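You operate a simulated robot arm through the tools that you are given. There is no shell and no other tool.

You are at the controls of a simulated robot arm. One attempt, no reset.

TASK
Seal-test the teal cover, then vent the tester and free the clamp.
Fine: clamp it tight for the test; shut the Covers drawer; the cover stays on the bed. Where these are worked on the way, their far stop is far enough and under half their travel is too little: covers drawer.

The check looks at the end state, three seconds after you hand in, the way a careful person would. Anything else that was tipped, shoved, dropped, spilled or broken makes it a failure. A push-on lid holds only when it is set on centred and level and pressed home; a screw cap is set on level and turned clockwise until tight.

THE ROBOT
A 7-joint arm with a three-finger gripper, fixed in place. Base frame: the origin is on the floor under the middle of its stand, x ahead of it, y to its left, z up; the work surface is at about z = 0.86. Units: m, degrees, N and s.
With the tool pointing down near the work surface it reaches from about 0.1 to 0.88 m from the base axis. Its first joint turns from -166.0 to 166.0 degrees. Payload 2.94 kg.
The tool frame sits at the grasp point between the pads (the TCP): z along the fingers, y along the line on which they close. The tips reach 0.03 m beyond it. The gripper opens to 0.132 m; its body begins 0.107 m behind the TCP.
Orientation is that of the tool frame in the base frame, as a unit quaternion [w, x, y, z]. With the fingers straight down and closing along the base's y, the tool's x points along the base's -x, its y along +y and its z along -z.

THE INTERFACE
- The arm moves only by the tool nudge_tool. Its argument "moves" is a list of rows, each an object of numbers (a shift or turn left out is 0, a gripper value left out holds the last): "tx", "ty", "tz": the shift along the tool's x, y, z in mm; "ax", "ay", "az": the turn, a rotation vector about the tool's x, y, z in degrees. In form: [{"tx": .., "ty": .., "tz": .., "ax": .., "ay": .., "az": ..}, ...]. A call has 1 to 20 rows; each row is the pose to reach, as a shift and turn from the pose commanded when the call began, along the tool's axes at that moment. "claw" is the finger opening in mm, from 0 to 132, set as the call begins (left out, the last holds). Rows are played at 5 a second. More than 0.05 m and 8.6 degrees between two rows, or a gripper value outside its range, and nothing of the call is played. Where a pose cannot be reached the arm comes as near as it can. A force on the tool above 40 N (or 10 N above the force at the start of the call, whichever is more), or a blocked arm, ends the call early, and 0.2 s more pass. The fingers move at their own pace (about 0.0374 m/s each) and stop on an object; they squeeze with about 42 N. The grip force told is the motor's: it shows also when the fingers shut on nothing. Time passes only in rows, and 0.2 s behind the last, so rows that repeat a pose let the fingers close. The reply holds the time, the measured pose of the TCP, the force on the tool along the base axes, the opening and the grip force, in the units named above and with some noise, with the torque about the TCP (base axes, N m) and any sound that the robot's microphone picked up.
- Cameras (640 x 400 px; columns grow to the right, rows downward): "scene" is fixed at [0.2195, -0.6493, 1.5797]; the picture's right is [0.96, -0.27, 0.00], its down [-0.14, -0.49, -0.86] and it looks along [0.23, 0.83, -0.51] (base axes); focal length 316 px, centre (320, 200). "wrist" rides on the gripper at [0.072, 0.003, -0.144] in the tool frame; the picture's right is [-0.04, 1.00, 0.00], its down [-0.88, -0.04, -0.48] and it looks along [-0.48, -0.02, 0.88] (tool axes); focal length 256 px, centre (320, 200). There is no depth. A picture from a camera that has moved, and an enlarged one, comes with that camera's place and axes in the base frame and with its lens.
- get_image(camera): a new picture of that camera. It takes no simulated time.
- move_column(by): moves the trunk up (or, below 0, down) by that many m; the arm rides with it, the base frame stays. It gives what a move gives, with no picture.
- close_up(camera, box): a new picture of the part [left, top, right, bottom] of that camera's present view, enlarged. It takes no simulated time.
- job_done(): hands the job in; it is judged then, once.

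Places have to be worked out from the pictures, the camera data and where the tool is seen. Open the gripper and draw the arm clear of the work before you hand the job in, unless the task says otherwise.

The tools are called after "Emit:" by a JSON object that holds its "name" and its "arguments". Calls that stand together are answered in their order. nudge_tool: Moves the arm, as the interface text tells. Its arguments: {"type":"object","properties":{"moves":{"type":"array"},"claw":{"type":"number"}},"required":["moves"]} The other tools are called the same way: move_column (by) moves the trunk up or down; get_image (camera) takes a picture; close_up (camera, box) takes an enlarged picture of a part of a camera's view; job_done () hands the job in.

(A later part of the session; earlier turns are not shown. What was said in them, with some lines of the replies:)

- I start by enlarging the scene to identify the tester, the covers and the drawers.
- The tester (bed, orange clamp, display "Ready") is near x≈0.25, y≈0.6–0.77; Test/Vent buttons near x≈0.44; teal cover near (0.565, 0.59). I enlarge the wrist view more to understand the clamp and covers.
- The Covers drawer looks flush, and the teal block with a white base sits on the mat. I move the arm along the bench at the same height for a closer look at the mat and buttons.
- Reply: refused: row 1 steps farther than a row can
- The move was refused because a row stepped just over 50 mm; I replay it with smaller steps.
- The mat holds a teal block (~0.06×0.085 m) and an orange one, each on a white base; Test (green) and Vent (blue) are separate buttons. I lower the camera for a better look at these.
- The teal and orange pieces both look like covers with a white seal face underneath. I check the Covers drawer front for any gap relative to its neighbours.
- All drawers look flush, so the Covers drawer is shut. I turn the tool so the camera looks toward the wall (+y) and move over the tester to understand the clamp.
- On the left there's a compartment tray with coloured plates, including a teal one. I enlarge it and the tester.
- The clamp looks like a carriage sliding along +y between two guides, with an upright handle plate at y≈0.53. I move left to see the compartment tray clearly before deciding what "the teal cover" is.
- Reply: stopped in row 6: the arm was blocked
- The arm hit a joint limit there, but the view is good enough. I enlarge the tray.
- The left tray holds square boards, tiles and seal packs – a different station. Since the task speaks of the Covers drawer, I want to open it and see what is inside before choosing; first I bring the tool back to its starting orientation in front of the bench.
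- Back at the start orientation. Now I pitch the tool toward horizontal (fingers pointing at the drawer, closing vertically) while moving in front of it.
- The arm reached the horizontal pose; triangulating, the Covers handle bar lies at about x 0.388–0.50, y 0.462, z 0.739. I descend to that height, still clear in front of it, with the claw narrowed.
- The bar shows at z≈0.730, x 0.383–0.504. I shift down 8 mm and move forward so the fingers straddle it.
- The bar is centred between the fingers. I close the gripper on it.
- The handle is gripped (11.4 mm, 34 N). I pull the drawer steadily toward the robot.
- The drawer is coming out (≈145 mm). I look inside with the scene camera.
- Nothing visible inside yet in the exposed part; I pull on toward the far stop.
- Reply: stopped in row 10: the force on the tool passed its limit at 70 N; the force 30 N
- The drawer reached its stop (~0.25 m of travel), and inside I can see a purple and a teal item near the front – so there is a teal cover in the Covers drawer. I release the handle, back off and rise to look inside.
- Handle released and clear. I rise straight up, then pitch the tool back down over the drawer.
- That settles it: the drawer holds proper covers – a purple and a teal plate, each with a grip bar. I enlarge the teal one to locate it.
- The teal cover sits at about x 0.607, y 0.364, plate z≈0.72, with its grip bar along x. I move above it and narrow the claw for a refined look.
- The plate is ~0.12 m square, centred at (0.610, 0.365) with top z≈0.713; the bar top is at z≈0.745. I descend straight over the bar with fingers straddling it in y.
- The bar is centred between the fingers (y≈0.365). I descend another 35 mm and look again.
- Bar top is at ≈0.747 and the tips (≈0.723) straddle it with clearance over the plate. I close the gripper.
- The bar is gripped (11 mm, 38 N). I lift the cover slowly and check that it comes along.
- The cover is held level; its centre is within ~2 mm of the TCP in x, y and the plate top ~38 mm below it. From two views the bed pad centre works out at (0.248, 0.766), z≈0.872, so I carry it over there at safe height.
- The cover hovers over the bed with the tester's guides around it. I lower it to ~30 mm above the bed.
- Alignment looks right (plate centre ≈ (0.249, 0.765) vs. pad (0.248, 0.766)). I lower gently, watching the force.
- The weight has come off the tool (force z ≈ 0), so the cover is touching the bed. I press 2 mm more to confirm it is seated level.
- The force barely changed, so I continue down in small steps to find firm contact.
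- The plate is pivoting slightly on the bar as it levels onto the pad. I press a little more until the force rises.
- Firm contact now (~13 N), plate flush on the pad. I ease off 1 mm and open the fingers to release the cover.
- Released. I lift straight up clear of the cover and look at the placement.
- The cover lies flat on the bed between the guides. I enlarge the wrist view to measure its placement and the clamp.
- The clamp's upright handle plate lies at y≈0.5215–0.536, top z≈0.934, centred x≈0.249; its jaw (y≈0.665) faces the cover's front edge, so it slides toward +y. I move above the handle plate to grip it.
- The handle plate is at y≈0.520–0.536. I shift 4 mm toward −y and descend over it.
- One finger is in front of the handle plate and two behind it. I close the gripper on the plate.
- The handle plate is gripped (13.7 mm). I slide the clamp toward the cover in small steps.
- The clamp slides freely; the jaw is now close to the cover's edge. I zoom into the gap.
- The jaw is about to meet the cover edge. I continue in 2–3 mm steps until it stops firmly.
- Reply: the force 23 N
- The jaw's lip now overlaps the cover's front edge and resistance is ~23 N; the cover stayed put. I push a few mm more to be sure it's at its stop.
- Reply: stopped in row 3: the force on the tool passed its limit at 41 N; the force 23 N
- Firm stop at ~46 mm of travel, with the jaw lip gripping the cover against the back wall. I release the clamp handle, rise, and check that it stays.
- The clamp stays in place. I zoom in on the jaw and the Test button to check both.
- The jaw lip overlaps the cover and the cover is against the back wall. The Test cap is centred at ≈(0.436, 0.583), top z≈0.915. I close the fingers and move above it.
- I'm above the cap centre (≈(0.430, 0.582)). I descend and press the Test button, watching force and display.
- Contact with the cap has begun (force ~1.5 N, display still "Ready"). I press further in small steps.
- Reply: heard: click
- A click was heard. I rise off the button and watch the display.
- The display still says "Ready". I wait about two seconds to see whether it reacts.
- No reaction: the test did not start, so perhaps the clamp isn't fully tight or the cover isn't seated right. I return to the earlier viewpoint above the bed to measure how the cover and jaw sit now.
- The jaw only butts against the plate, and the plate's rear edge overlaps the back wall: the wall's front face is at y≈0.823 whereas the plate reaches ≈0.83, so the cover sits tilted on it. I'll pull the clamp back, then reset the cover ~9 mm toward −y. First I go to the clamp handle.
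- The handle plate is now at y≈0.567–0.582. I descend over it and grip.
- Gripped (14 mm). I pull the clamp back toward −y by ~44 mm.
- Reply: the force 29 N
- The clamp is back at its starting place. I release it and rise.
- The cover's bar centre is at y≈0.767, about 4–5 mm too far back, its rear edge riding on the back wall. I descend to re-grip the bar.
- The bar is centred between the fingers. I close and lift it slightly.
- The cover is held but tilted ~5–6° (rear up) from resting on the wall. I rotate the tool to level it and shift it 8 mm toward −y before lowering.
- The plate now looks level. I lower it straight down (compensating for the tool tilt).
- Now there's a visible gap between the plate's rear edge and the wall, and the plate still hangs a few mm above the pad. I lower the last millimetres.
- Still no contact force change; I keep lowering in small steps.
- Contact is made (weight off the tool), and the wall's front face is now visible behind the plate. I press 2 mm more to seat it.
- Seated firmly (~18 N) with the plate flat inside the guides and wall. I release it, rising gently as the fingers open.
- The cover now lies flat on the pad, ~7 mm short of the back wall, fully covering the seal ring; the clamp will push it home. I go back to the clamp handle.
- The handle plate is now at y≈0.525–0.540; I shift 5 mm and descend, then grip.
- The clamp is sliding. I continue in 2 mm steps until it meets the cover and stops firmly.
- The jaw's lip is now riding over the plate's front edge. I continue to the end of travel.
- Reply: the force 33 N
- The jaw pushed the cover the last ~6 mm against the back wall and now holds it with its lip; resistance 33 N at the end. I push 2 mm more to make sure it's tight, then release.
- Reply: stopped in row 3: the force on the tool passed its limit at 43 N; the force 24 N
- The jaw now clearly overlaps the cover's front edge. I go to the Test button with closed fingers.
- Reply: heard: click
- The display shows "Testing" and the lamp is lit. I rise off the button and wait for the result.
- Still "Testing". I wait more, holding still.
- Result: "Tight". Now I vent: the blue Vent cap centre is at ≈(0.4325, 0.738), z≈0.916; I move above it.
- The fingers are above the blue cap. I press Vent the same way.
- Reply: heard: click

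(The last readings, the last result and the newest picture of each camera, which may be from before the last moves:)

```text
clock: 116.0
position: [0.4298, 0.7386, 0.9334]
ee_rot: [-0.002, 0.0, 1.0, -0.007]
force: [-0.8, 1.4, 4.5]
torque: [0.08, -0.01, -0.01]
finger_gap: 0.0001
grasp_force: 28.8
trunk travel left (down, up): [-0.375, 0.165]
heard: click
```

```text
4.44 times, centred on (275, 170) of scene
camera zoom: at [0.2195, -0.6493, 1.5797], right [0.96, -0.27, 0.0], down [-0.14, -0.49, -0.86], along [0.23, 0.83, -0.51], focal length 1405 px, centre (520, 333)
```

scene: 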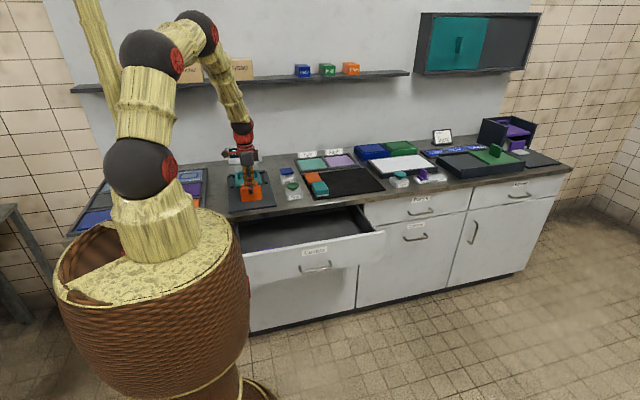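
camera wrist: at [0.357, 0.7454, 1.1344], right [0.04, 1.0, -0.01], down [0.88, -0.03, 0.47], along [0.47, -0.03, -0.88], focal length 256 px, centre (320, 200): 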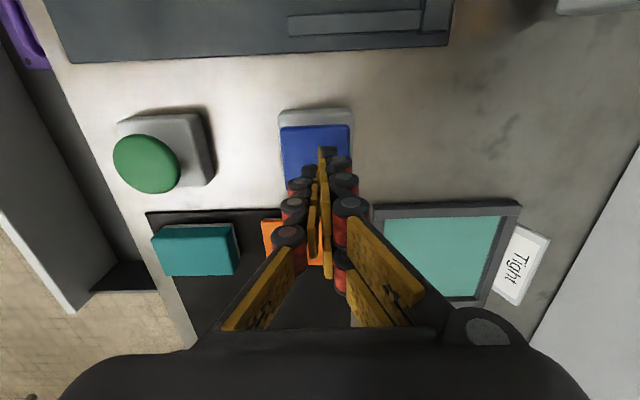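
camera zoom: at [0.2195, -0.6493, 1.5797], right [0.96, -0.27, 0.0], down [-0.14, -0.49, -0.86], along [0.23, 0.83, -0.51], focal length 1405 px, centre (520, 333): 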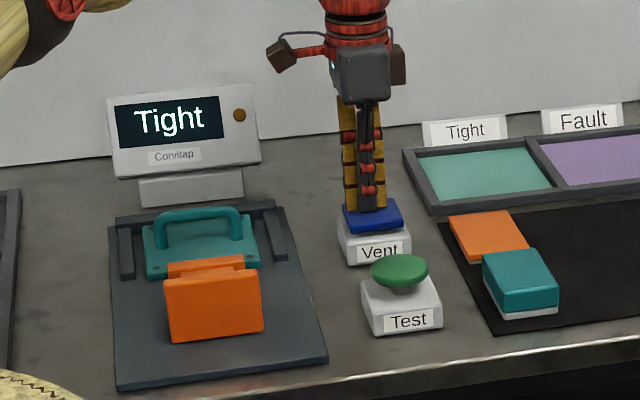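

A click, and the lamp went out while the display keeps "Tight": the tester is vented. I rise and go to the clamp handle to free it.

Emit:
{"name": "nudge_tool", "arguments": {"moves": [{"tz": -10}, {"tz": -40}, {"tz": -80}, {"tz": -120}, {"tz": -160}, {"tz": -160}]}}

Emit:
{"name": "close_up", "arguments": {"camera": "scene", "box": [225, 125, 325, 215]}}

Emit:
{"name": "nudge_tool", "arguments": {"claw": 60, "moves": [{"tx": 30, "ty": -27}, {"tx": 60, "ty": -54}, {"tx": 90, "ty": -82}, {"tx": 120, "ty": -110}, {"tx": 150, "ty": -137}, {"tx": 181, "ty": -164}, {"tx": 181, "ty": -164, "tz": 40}, {"tx": 181, "ty": -164, "tz": 80}, {"tx": 181, "ty": -164, "tz": 93}, {"tx": 181, "ty": -164, "tz": 93}]}}

Emit:
{"name": "get_image", "arguments": {"camera": "wrist"}}

```text
clock: 117.4
position: [0.4317, 0.7412, 1.094]
ee_rot: [-0.002, -0.001, 1.0, -0.006]
force: [0.4, -0.1, 0.4]
torque: [-0.04, 0.04, 0.02]
finger_gap: 0.0001
grasp_force: 28.8
trunk travel left (down, up): [-0.375, 0.165]
```

```text
4.44 times, centred on (275, 170) of scene
camera zoom: at [0.2195, -0.6493, 1.5797], right [0.96, -0.27, 0.0], down [-0.14, -0.49, -0.86], along [0.23, 0.83, -0.51], focal length 1405 px, centre (520, 333)
```

zoom: 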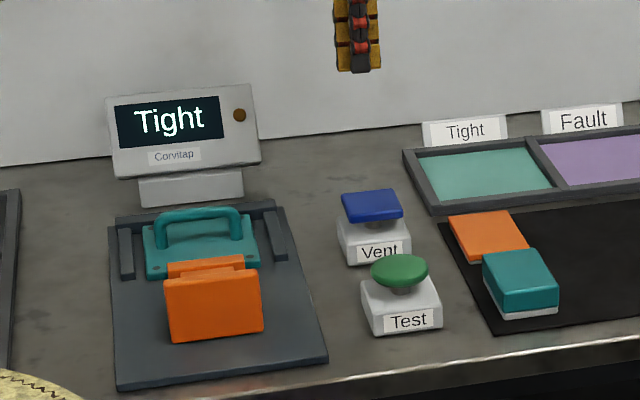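

```text
clock: 119.6
position: [0.2504, 0.575, 1.0032]
ee_rot: [-0.002, -0.001, 1.0, -0.006]
force: [-0.7, -0.2, 0.6]
torque: [0.0, -0.02, 0.0]
finger_gap: 0.0602
grasp_force: 0.1
trunk travel left (down, up): [-0.375, 0.165]
```

```text
taken
camera wrist: at [0.1769, 0.5807, 1.1469], right [0.04, 1.0, -0.01], down [0.88, -0.03, 0.47], along [0.47, -0.03, -0.88], focal length 256 px, centre (320, 200)
```

wrist: 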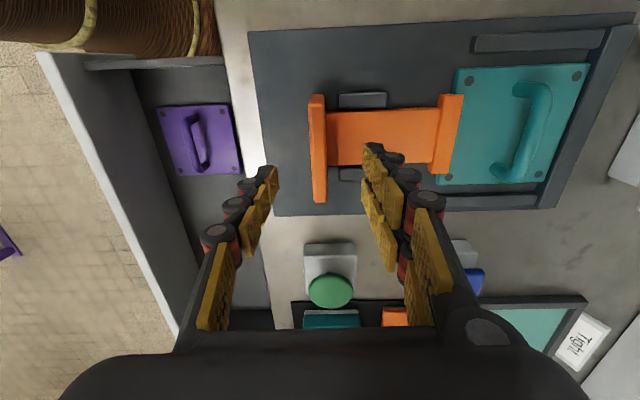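

The handle plate sits between the fingers. I descend (removing a 0.7° tilt) and grip it.

Emit:
{"name": "nudge_tool", "arguments": {"moves": [{"tz": 15, "ax": -0.3}, {"tz": 32, "ax": -0.6}, {"tz": 48, "ax": -0.7}, {"tz": 61, "ax": -0.7}, {"tz": 61, "ax": -0.7}]}}

Emit:
{"name": "nudge_tool", "arguments": {"claw": 0, "moves": [{"tz": 0}, {"tz": 0}, {"tz": 0}, {"tz": 0}, {"tz": 0}, {"tz": 0}]}}

```text
clock: 120.8
position: [0.2493, 0.5732, 0.9427]
ee_rot: [-0.001, -0.001, 1.0, 0.001]
force: [-0.6, -0.6, -0.7]
torque: [0.05, 0.0, 0.03]
finger_gap: 0.0602
grasp_force: 0.0
trunk travel left (down, up): [-0.375, 0.165]
```

```text
clock: 122.2
position: [0.2493, 0.5735, 0.9428]
ee_rot: [-0.002, -0.001, 1.0, 0.0]
force: [0.5, -3.0, -0.5]
torque: [-0.11, 0.04, -0.11]
finger_gap: 0.0139
grasp_force: 39.9
trunk travel left (down, up): [-0.375, 0.165]
```

Gripped. I pull the clamp back to its original free position.

Emit:
{"name": "nudge_tool", "arguments": {"moves": [{"ty": -4}, {"ty": -10}, {"ty": -16}, {"ty": -22}, {"ty": -28}, {"ty": -34}, {"ty": -40}, {"ty": -44}, {"ty": -46}, {"ty": -46}]}}

Emit:
{"name": "get_image", "arguments": {"camera": "wrist"}}

```text
clock: 124.4
position: [0.2502, 0.5287, 0.9416]
ee_rot: [-0.002, -0.001, 1.0, -0.001]
force: [3.1, 3.9, -6.7]
torque: [0.05, -0.18, -0.12]
finger_gap: 0.0136
grasp_force: 40.2
trunk travel left (down, up): [-0.375, 0.165]
```

```text
taken
camera wrist: at [0.1773, 0.532, 1.086], right [0.04, 1.0, 0.0], down [0.88, -0.04, 0.47], along [0.47, -0.02, -0.88], focal length 256 px, centre (320, 200)
```

wrist: 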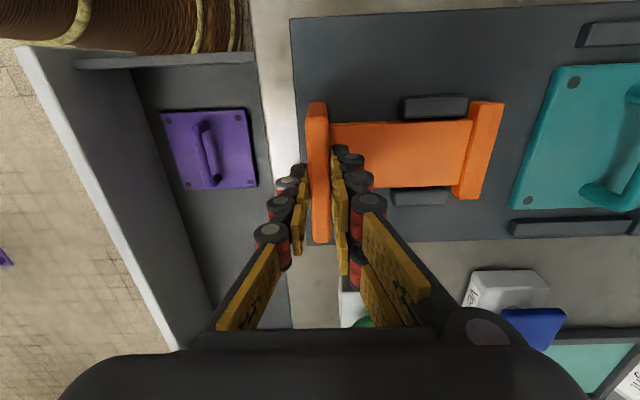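

The clamp matches its initial location. I nudge it 2 mm more to its stop to be sure, then release and rise.

Emit:
{"name": "nudge_tool", "arguments": {"moves": [{"ty": -1}, {"ty": -2}, {"ty": -2}]}}

Emit:
{"name": "nudge_tool", "arguments": {"claw": 60, "moves": [{"tz": 0}, {"tz": 0}, {"tz": 0}, {"tz": 0}, {"tz": 0}, {"tz": -15}, {"tz": -45}, {"tz": -85}, {"tz": -125}, {"tz": -165}, {"tz": -165}]}}

Emit:
{"name": "get_image", "arguments": {"camera": "wrist"}}

Emit:
{"name": "close_up", "arguments": {"camera": "scene", "box": [225, 130, 325, 215]}}

```text
clock: 125.2
position: [0.2498, 0.528, 0.9417]
ee_rot: [-0.002, 0.0, 1.0, 0.0]
force: [-1.8, 13.6, -7.2]
torque: [0.39, 0.8, -0.17]
finger_gap: 0.014
grasp_force: 39.8
trunk travel left (down, up): [-0.375, 0.165]
```

```text
clock: 127.6
position: [0.2508, 0.5254, 1.109]
ee_rot: [-0.002, -0.001, 1.0, -0.001]
force: [0.6, 0.9, 0.2]
torque: [0.01, -0.02, 0.0]
finger_gap: 0.0602
grasp_force: 0.1
trunk travel left (down, up): [-0.375, 0.165]
```

```text
taken
camera wrist: at [0.1782, 0.5298, 1.2525], right [0.04, 1.0, 0.0], down [0.88, -0.04, 0.47], along [0.47, -0.02, -0.88], focal length 256 px, centre (320, 200)
```

wrist: 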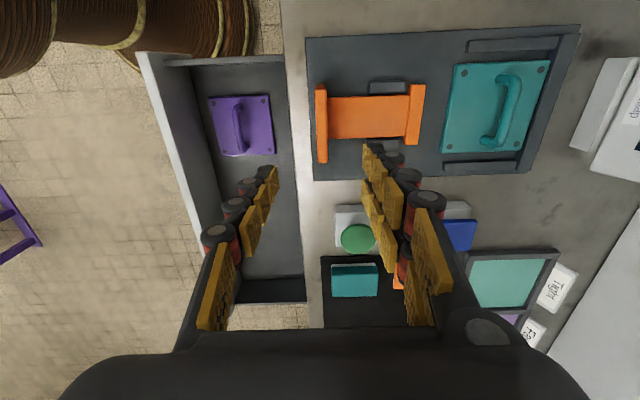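

```text
4.71 times, centred on (275, 172) of scene
camera zoom: at [0.2195, -0.6493, 1.5797], right [0.96, -0.27, 0.0], down [-0.14, -0.49, -0.86], along [0.23, 0.83, -0.51], focal length 1487 px, centre (532, 329)
```

zoom: 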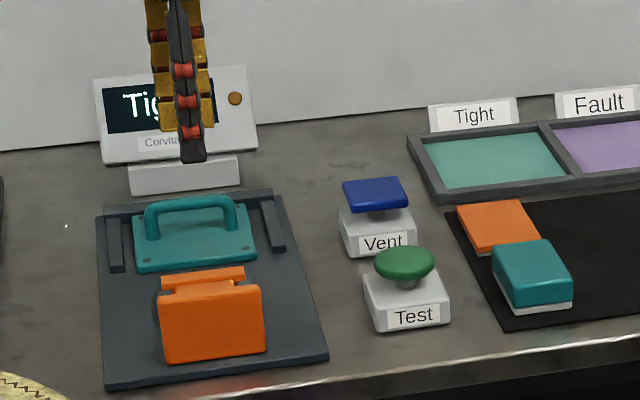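

The clamp is free, the lamp is off and the cover remains on the bed. Now I shut the drawer: I close the fingers and retreat in front of the drawer, pitching the tool horizontal along the path used before.

Emit:
{"name": "nudge_tool", "arguments": {"claw": 0, "moves": [{"tx": -18, "ty": -33, "tz": 3}, {"tx": -36, "ty": -66, "tz": 6}, {"tx": -54, "ty": -99, "tz": 10}, {"tx": -72, "ty": -132, "tz": 13}, {"tx": -90, "ty": -165, "tz": 16}, {"tx": -104, "ty": -198, "tz": 20}, {"tx": -104, "ty": -198, "tz": 20}]}}

Emit:
{"name": "nudge_tool", "arguments": {"moves": [{"tx": -8, "ty": -18, "ax": -8}, {"tx": -16, "ty": -36, "ax": -16}, {"tx": -24, "ty": -54, "ax": -24}, {"tx": -32, "ty": -72, "ax": -32}, {"tx": -40, "ty": -90, "ax": -40}, {"tx": -48, "ty": -108, "ax": -48}, {"tx": -56, "ty": -126, "ax": -56}, {"tx": -64, "ty": -144, "ax": -64}, {"tx": -72, "ty": -162, "ax": -72}, {"tx": -80, "ty": -180, "ax": -80}, {"tx": -88, "ty": -198, "ax": -88}, {"tx": -93, "ty": -206, "ax": -90}, {"tx": -93, "ty": -206, "ax": -90}]}}

Emit:
{"name": "get_image", "arguments": {"camera": "wrist"}}

Emit:
{"name": "get_image", "arguments": {"camera": "scene"}}

```text
clock: 129.2
position: [0.3527, 0.3273, 1.0879]
ee_rot: [-0.001, -0.001, 1.0, 0.0]
force: [0.1, 0.4, -0.4]
torque: [0.02, 0.03, -0.02]
finger_gap: 0.0003
grasp_force: 29.1
trunk travel left (down, up): [-0.375, 0.165]
```

```text
clock: 132.0
position: [0.4471, 0.1225, 1.0871]
ee_rot: [-0.001, 0.001, 0.707, 0.708]
force: [1.0, 0.7, 0.0]
torque: [-0.02, 0.0, 0.01]
finger_gap: 0.0
grasp_force: 28.7
trunk travel left (down, up): [-0.375, 0.165]
```

```text
taken
camera wrist: at [0.3748, -0.0212, 1.0901], right [0.05, 0.0, 1.0], down [0.88, -0.47, -0.04], along [0.47, 0.88, -0.02], focal length 256 px, centre (320, 200)
```

wrist: 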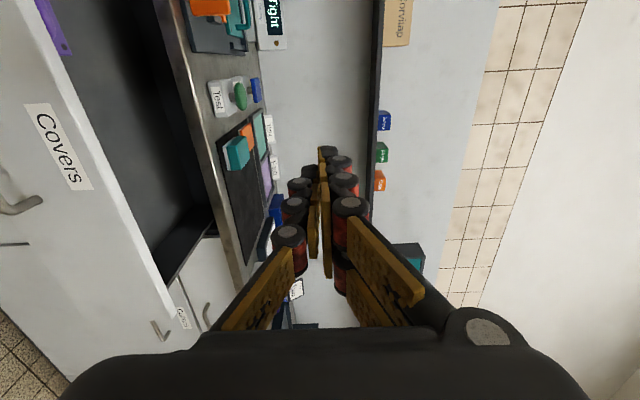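

```text
taken
```

scene: 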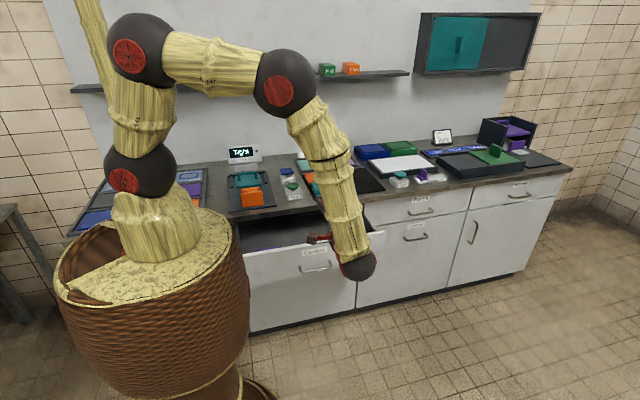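

The tool is horizontal in front of the open drawer. I descend to z≈0.785, between handle and panel top.

Emit:
{"name": "nudge_tool", "arguments": {"moves": [{"ty": -40}, {"ty": -80}, {"ty": -120}, {"ty": -160}, {"ty": -200}, {"ty": -240}, {"ty": -275}, {"ty": -300}, {"ty": -300}]}}

Emit:
{"name": "get_image", "arguments": {"camera": "wrist"}}

Emit:
{"name": "close_up", "arguments": {"camera": "scene", "box": [210, 180, 410, 310]}}

```text
clock: 134.0
position: [0.4469, 0.1231, 0.7854]
ee_rot: [-0.002, 0.001, 0.707, 0.707]
force: [-0.2, 0.7, 0.1]
torque: [-0.01, -0.01, 0.0]
finger_gap: 0.0
grasp_force: 28.6
trunk travel left (down, up): [-0.375, 0.165]
```

```text
taken
camera wrist: at [0.3743, -0.0201, 0.7883], right [0.05, 0.0, 1.0], down [0.88, -0.47, -0.04], along [0.47, 0.88, -0.02], focal length 256 px, centre (320, 200)
```

wrist: 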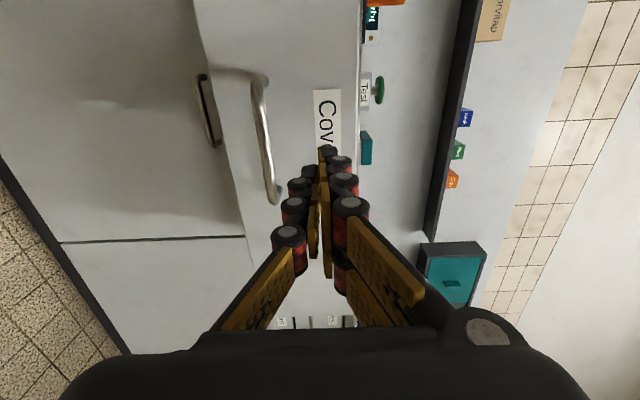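

```text
3.08 times, centred on (310, 245) of scene
camera zoom: at [0.2195, -0.6493, 1.5797], right [0.96, -0.27, 0.0], down [-0.14, -0.49, -0.86], along [0.23, 0.83, -0.51], focal length 972 px, centre (351, 62)
```

zoom: 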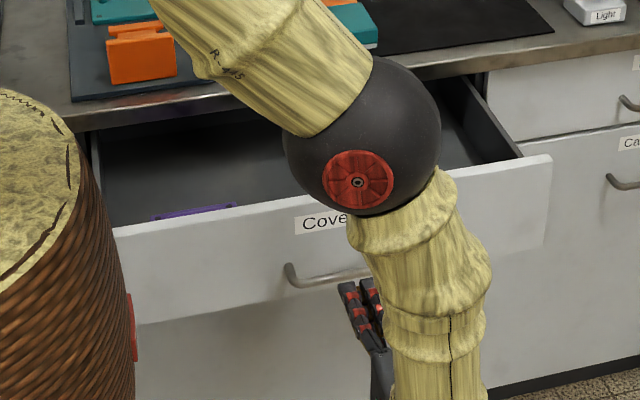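

Everything is clear. I push the drawer front forward with the closed fingertips.

Emit:
{"name": "nudge_tool", "arguments": {"moves": [{"tz": 20}, {"tz": 40}, {"tz": 60}, {"tz": 75}, {"tz": 88}, {"tz": 100}, {"tz": 112}, {"tz": 124}, {"tz": 136}, {"tz": 148}, {"tz": 160}, {"tz": 172}, {"tz": 184}, {"tz": 196}, {"tz": 208}, {"tz": 220}, {"tz": 232}, {"tz": 244}, {"tz": 244}]}}

Emit:
{"name": "get_image", "arguments": {"camera": "scene"}}

Emit:
{"name": "get_image", "arguments": {"camera": "wrist"}}

```text
clock: 138.0
position: [0.4474, 0.3662, 0.7862]
ee_rot: [-0.002, 0.001, 0.707, 0.707]
force: [0.0, -0.6, 0.0]
torque: [0.01, 0.01, -0.02]
finger_gap: 0.0001
grasp_force: 28.5
trunk travel left (down, up): [-0.375, 0.165]
```

```text
taken
```

scene: 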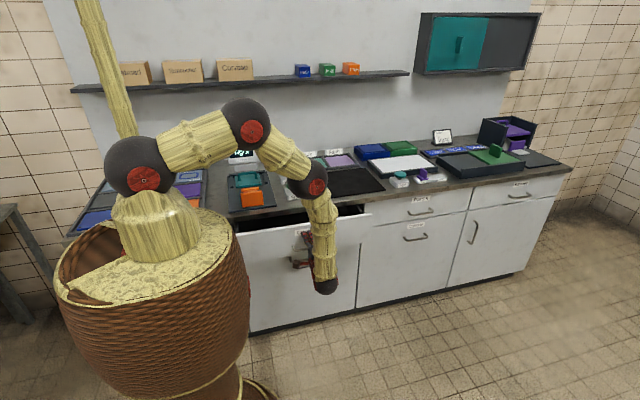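

```text
taken
camera wrist: at [0.3739, 0.2227, 0.7905], right [0.05, 0.0, 1.0], down [0.88, -0.47, -0.04], along [0.47, 0.88, -0.02], focal length 256 px, centre (320, 200)
```

wrist: 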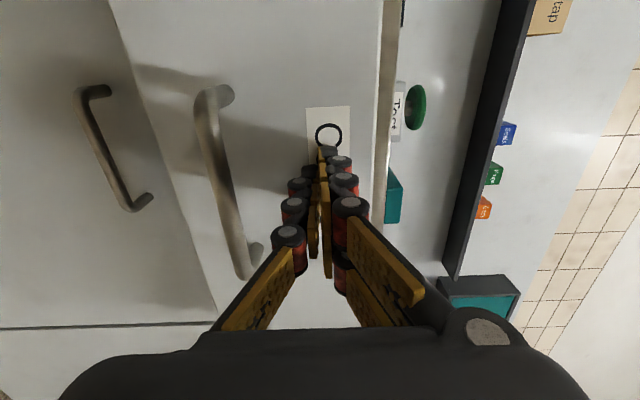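

The drawer has come in most of the way (about 0.1 m left). I continue, slowing near the end.

Emit:
{"name": "nudge_tool", "arguments": {"moves": [{"tz": 12}, {"tz": 24}, {"tz": 36}, {"tz": 48}, {"tz": 60}, {"tz": 70}, {"tz": 78}, {"tz": 85}, {"tz": 91}, {"tz": 96}, {"tz": 100}, {"tz": 103}, {"tz": 106}, {"tz": 108}]}}

Emit:
{"name": "get_image", "arguments": {"camera": "scene"}}

Emit:
{"name": "get_image", "arguments": {"camera": "wrist"}}

```text
clock: 141.0
position: [0.4471, 0.4734, 0.7874]
ee_rot: [-0.002, 0.001, 0.707, 0.707]
force: [-0.9, -0.9, -0.3]
torque: [0.02, 0.02, 0.0]
finger_gap: 0.0003
grasp_force: 28.7
trunk travel left (down, up): [-0.375, 0.165]
```

```text
taken
```

scene: 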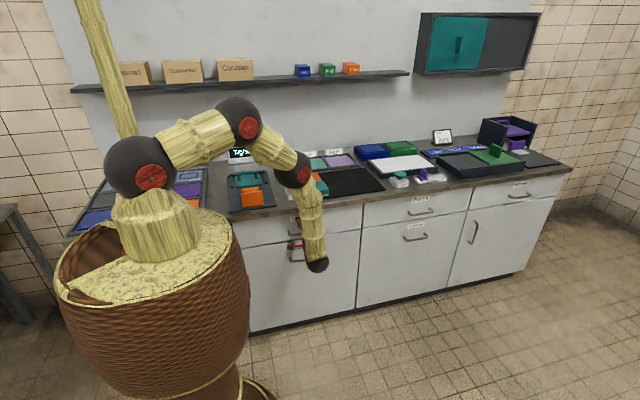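

```text
taken
camera wrist: at [0.3737, 0.3304, 0.7907], right [0.05, 0.0, 1.0], down [0.88, -0.47, -0.04], along [0.47, 0.88, -0.02], focal length 256 px, centre (320, 200)
```

wrist: 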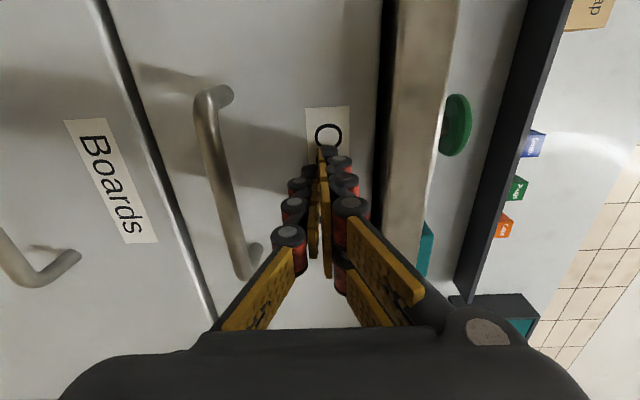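

Still no stop felt; I push on in small steps until the drawer meets its closed stop.

Emit:
{"name": "nudge_tool", "arguments": {"moves": [{"tz": 3}, {"tz": 6}, {"tz": 9}, {"tz": 12}, {"tz": 14}, {"tz": 14}]}}

Emit:
{"name": "close_up", "arguments": {"camera": "scene", "box": [225, 190, 405, 290]}}

```text
clock: 141.7
position: [0.4457, 0.4741, 0.7869]
ee_rot: [-0.003, 0.005, 0.707, 0.708]
force: [2.3, -24.7, 8.1]
torque: [0.26, 0.17, 0.19]
finger_gap: 0.0058
grasp_force: 28.9
trunk travel left (down, up): [-0.375, 0.165]
stopped in row 3: the force on the tool passed its limit at 45 N (the readings are from after the stop); the commanded pose is now the measured one
```

```text
3.56 times, centred on (315, 240) of scene
camera zoom: at [0.2195, -0.6493, 1.5797], right [0.96, -0.27, 0.0], down [-0.14, -0.49, -0.86], along [0.23, 0.83, -0.51], focal length 1124 px, centre (338, 58)
```

zoom: 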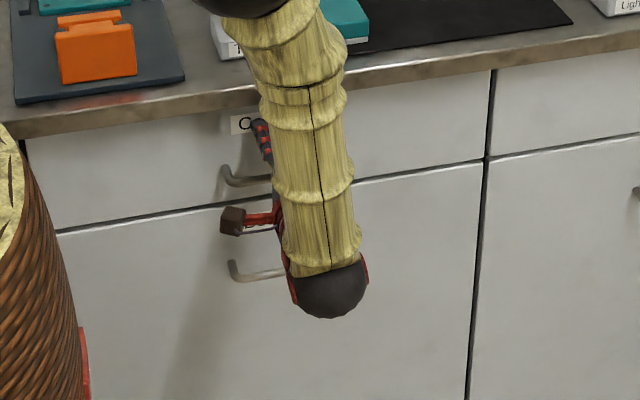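

Firm stop: the drawer is shut and flush. I back away from it.

Emit:
{"name": "nudge_tool", "arguments": {"moves": [{"tz": -10}, {"tz": -40}, {"tz": -80}, {"tz": -120}, {"tz": -160}, {"tz": -200}, {"tz": -230}, {"tz": -230}]}}

Emit:
{"name": "nudge_tool", "arguments": {"claw": 60, "moves": [{"ty": 40}, {"ty": 80}, {"ty": 120}, {"ty": 160}, {"ty": 200}, {"ty": 240}, {"ty": 280}, {"ty": 310}, {"ty": 310}]}}

Emit:
{"name": "get_image", "arguments": {"camera": "scene"}}

Emit:
{"name": "close_up", "arguments": {"camera": "scene", "box": [225, 190, 405, 290]}}

Emit:
{"name": "get_image", "arguments": {"camera": "wrist"}}

```text
clock: 143.5
position: [0.4448, 0.2477, 0.7857]
ee_rot: [-0.002, 0.003, 0.708, 0.706]
force: [0.5, 0.1, 0.0]
torque: [-0.03, 0.0, -0.01]
finger_gap: 0.0
grasp_force: 28.5
trunk travel left (down, up): [-0.375, 0.165]
```

```text
clock: 145.5
position: [0.4462, 0.2494, 1.0954]
ee_rot: [-0.002, 0.003, 0.708, 0.706]
force: [-0.1, -0.4, -0.1]
torque: [0.01, -0.03, 0.0]
finger_gap: 0.0603
grasp_force: 0.1
trunk travel left (down, up): [-0.375, 0.165]
```

```text
taken
```

scene: 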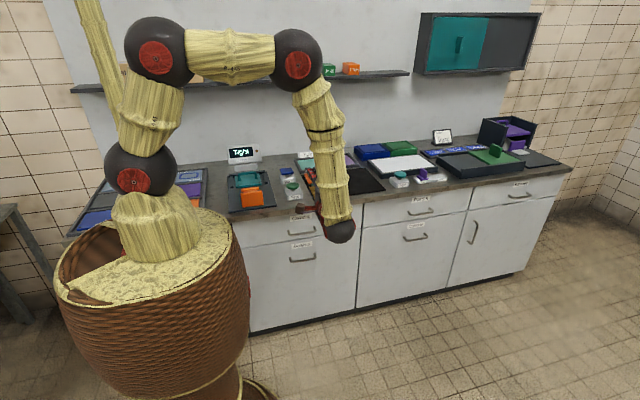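

```text
3.56 times, centred on (315, 240) of scene
camera zoom: at [0.2195, -0.6493, 1.5797], right [0.96, -0.27, 0.0], down [-0.14, -0.49, -0.86], along [0.23, 0.83, -0.51], focal length 1124 px, centre (338, 58)
```

zoom: 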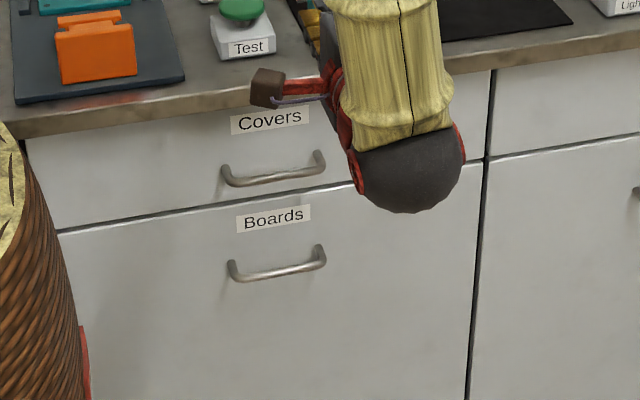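

```text
taken
camera wrist: at [0.3728, 0.1063, 1.1011], right [0.05, 0.0, 1.0], down [0.88, -0.48, -0.04], along [0.48, 0.88, -0.03], focal length 256 px, centre (320, 200)
```

wrist: 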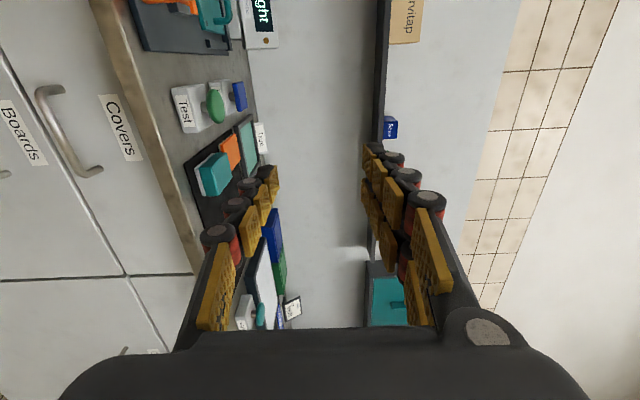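

The drawer is shut flush and the arm is clear of it. I return to a pose near the start, pointing down with open fingers, and check the tester once more.

Emit:
{"name": "nudge_tool", "arguments": {"claw": 100, "moves": [{"tx": 12, "ty": 10, "tz": 5, "ax": 8}, {"tx": 24, "ty": 20, "tz": 12, "ax": 16}, {"tx": 36, "ty": 30, "tz": 20, "ax": 24}, {"tx": 48, "ty": 40, "tz": 30, "ax": 32}, {"tx": 60, "ty": 50, "tz": 42, "ax": 40}, {"tx": 72, "ty": 55, "tz": 54, "ax": 48}, {"tx": 84, "ty": 55, "tz": 66, "ax": 56}, {"tx": 96, "ty": 55, "tz": 78, "ax": 64}, {"tx": 108, "ty": 55, "tz": 90, "ax": 72}, {"tx": 120, "ty": 55, "tz": 102, "ax": 80}, {"tx": 132, "ty": 55, "tz": 114, "ax": 88}, {"tx": 146, "ty": 55, "tz": 130, "ax": 90}, {"tx": 146, "ty": 55, "tz": 130, "ax": 90}]}}

Emit:
{"name": "get_image", "arguments": {"camera": "wrist"}}

Emit:
{"name": "get_image", "arguments": {"camera": "scene"}}

Emit:
{"name": "close_up", "arguments": {"camera": "scene", "box": [215, 130, 345, 220]}}

Emit:
{"name": "close_up", "arguments": {"camera": "scene", "box": [225, 190, 405, 290]}}

```text
clock: 148.3
position: [0.3034, 0.3778, 1.1522]
ee_rot: [-0.004, 0.0, 1.0, -0.001]
force: [0.5, -0.8, 0.7]
torque: [0.01, 0.01, -0.01]
finger_gap: 0.1001
grasp_force: 0.1
trunk travel left (down, up): [-0.375, 0.165]
```

```text
taken
camera wrist: at [0.2306, 0.3821, 1.2959], right [0.04, 1.0, 0.0], down [0.88, -0.04, 0.47], along [0.47, -0.02, -0.88], focal length 256 px, centre (320, 200)
```

wrist: 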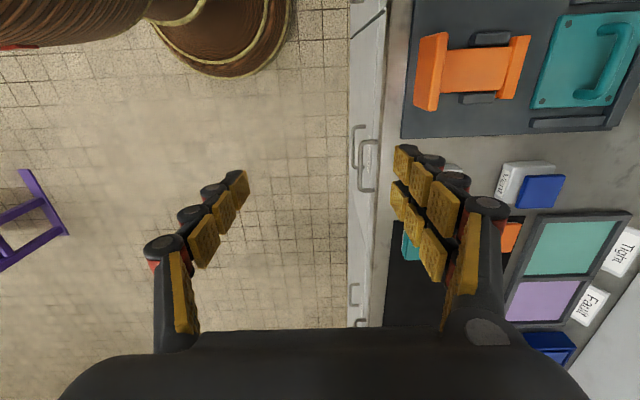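

```text
taken
```

scene: 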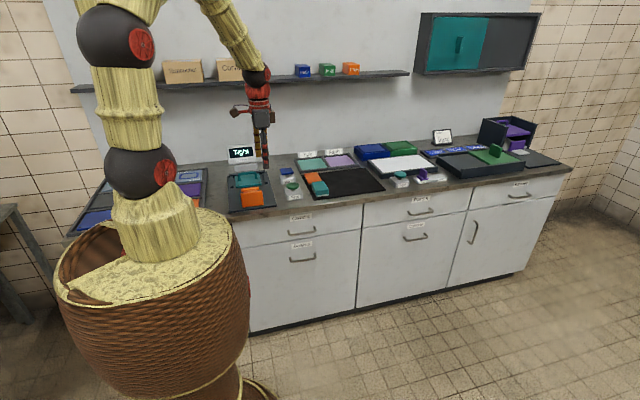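

```text
4.44 times, centred on (280, 175) of scene
camera zoom: at [0.2195, -0.6493, 1.5797], right [0.96, -0.27, 0.0], down [-0.14, -0.49, -0.86], along [0.23, 0.83, -0.51], focal length 1405 px, centre (498, 311)
```

zoom: 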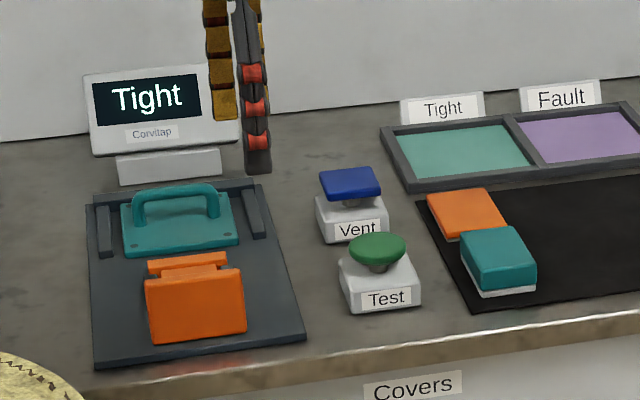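

```text
3.56 times, centred on (315, 240) of scene
camera zoom: at [0.2195, -0.6493, 1.5797], right [0.96, -0.27, 0.0], down [-0.14, -0.49, -0.86], along [0.23, 0.83, -0.51], focal length 1124 px, centre (338, 58)
```

zoom: 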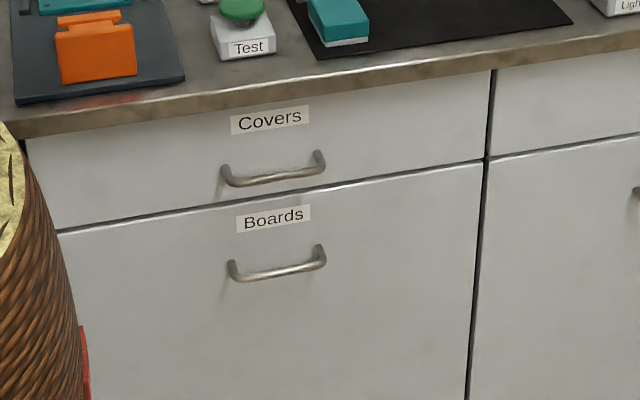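

The display reads "Tight" and the lamp went out when I pressed Vent. The clamp is back at its open stop, the teal cover lies on the bed, the Covers drawer is flush shut, and the arm is clear with open fingers. I hand the job in.

Emit:
{"name": "job_done", "arguments": {}}

```text
The job is handed in.
```

I seal-tested the teal cover and it came out **Tight**. I then vented the tester, freed the clamp and handed the job in.

- **Which cover:** the teal cover was in the Covers drawer, which started shut. I pulled the drawer out to its far stop to get it. I left the teal block on the mat alone; it is a different part.
- **Test:** my first placement left the cover tilted on the tester's back wall, and the Test button did nothing. I set the cover down again flat, clamped it to a firm stop and pressed Test again. The display went from "Testing" to "Tight".
- **Vent and clamp:** the tester's lamp went out when I pressed Vent. The clamp is back at its open stop.
- **How it was left:** the cover is on the bed and the Covers drawer is pushed shut, flush with its neighbours. The arm is clear of the work with its fingers open. Nothing else looked disturbed in the last pictures.
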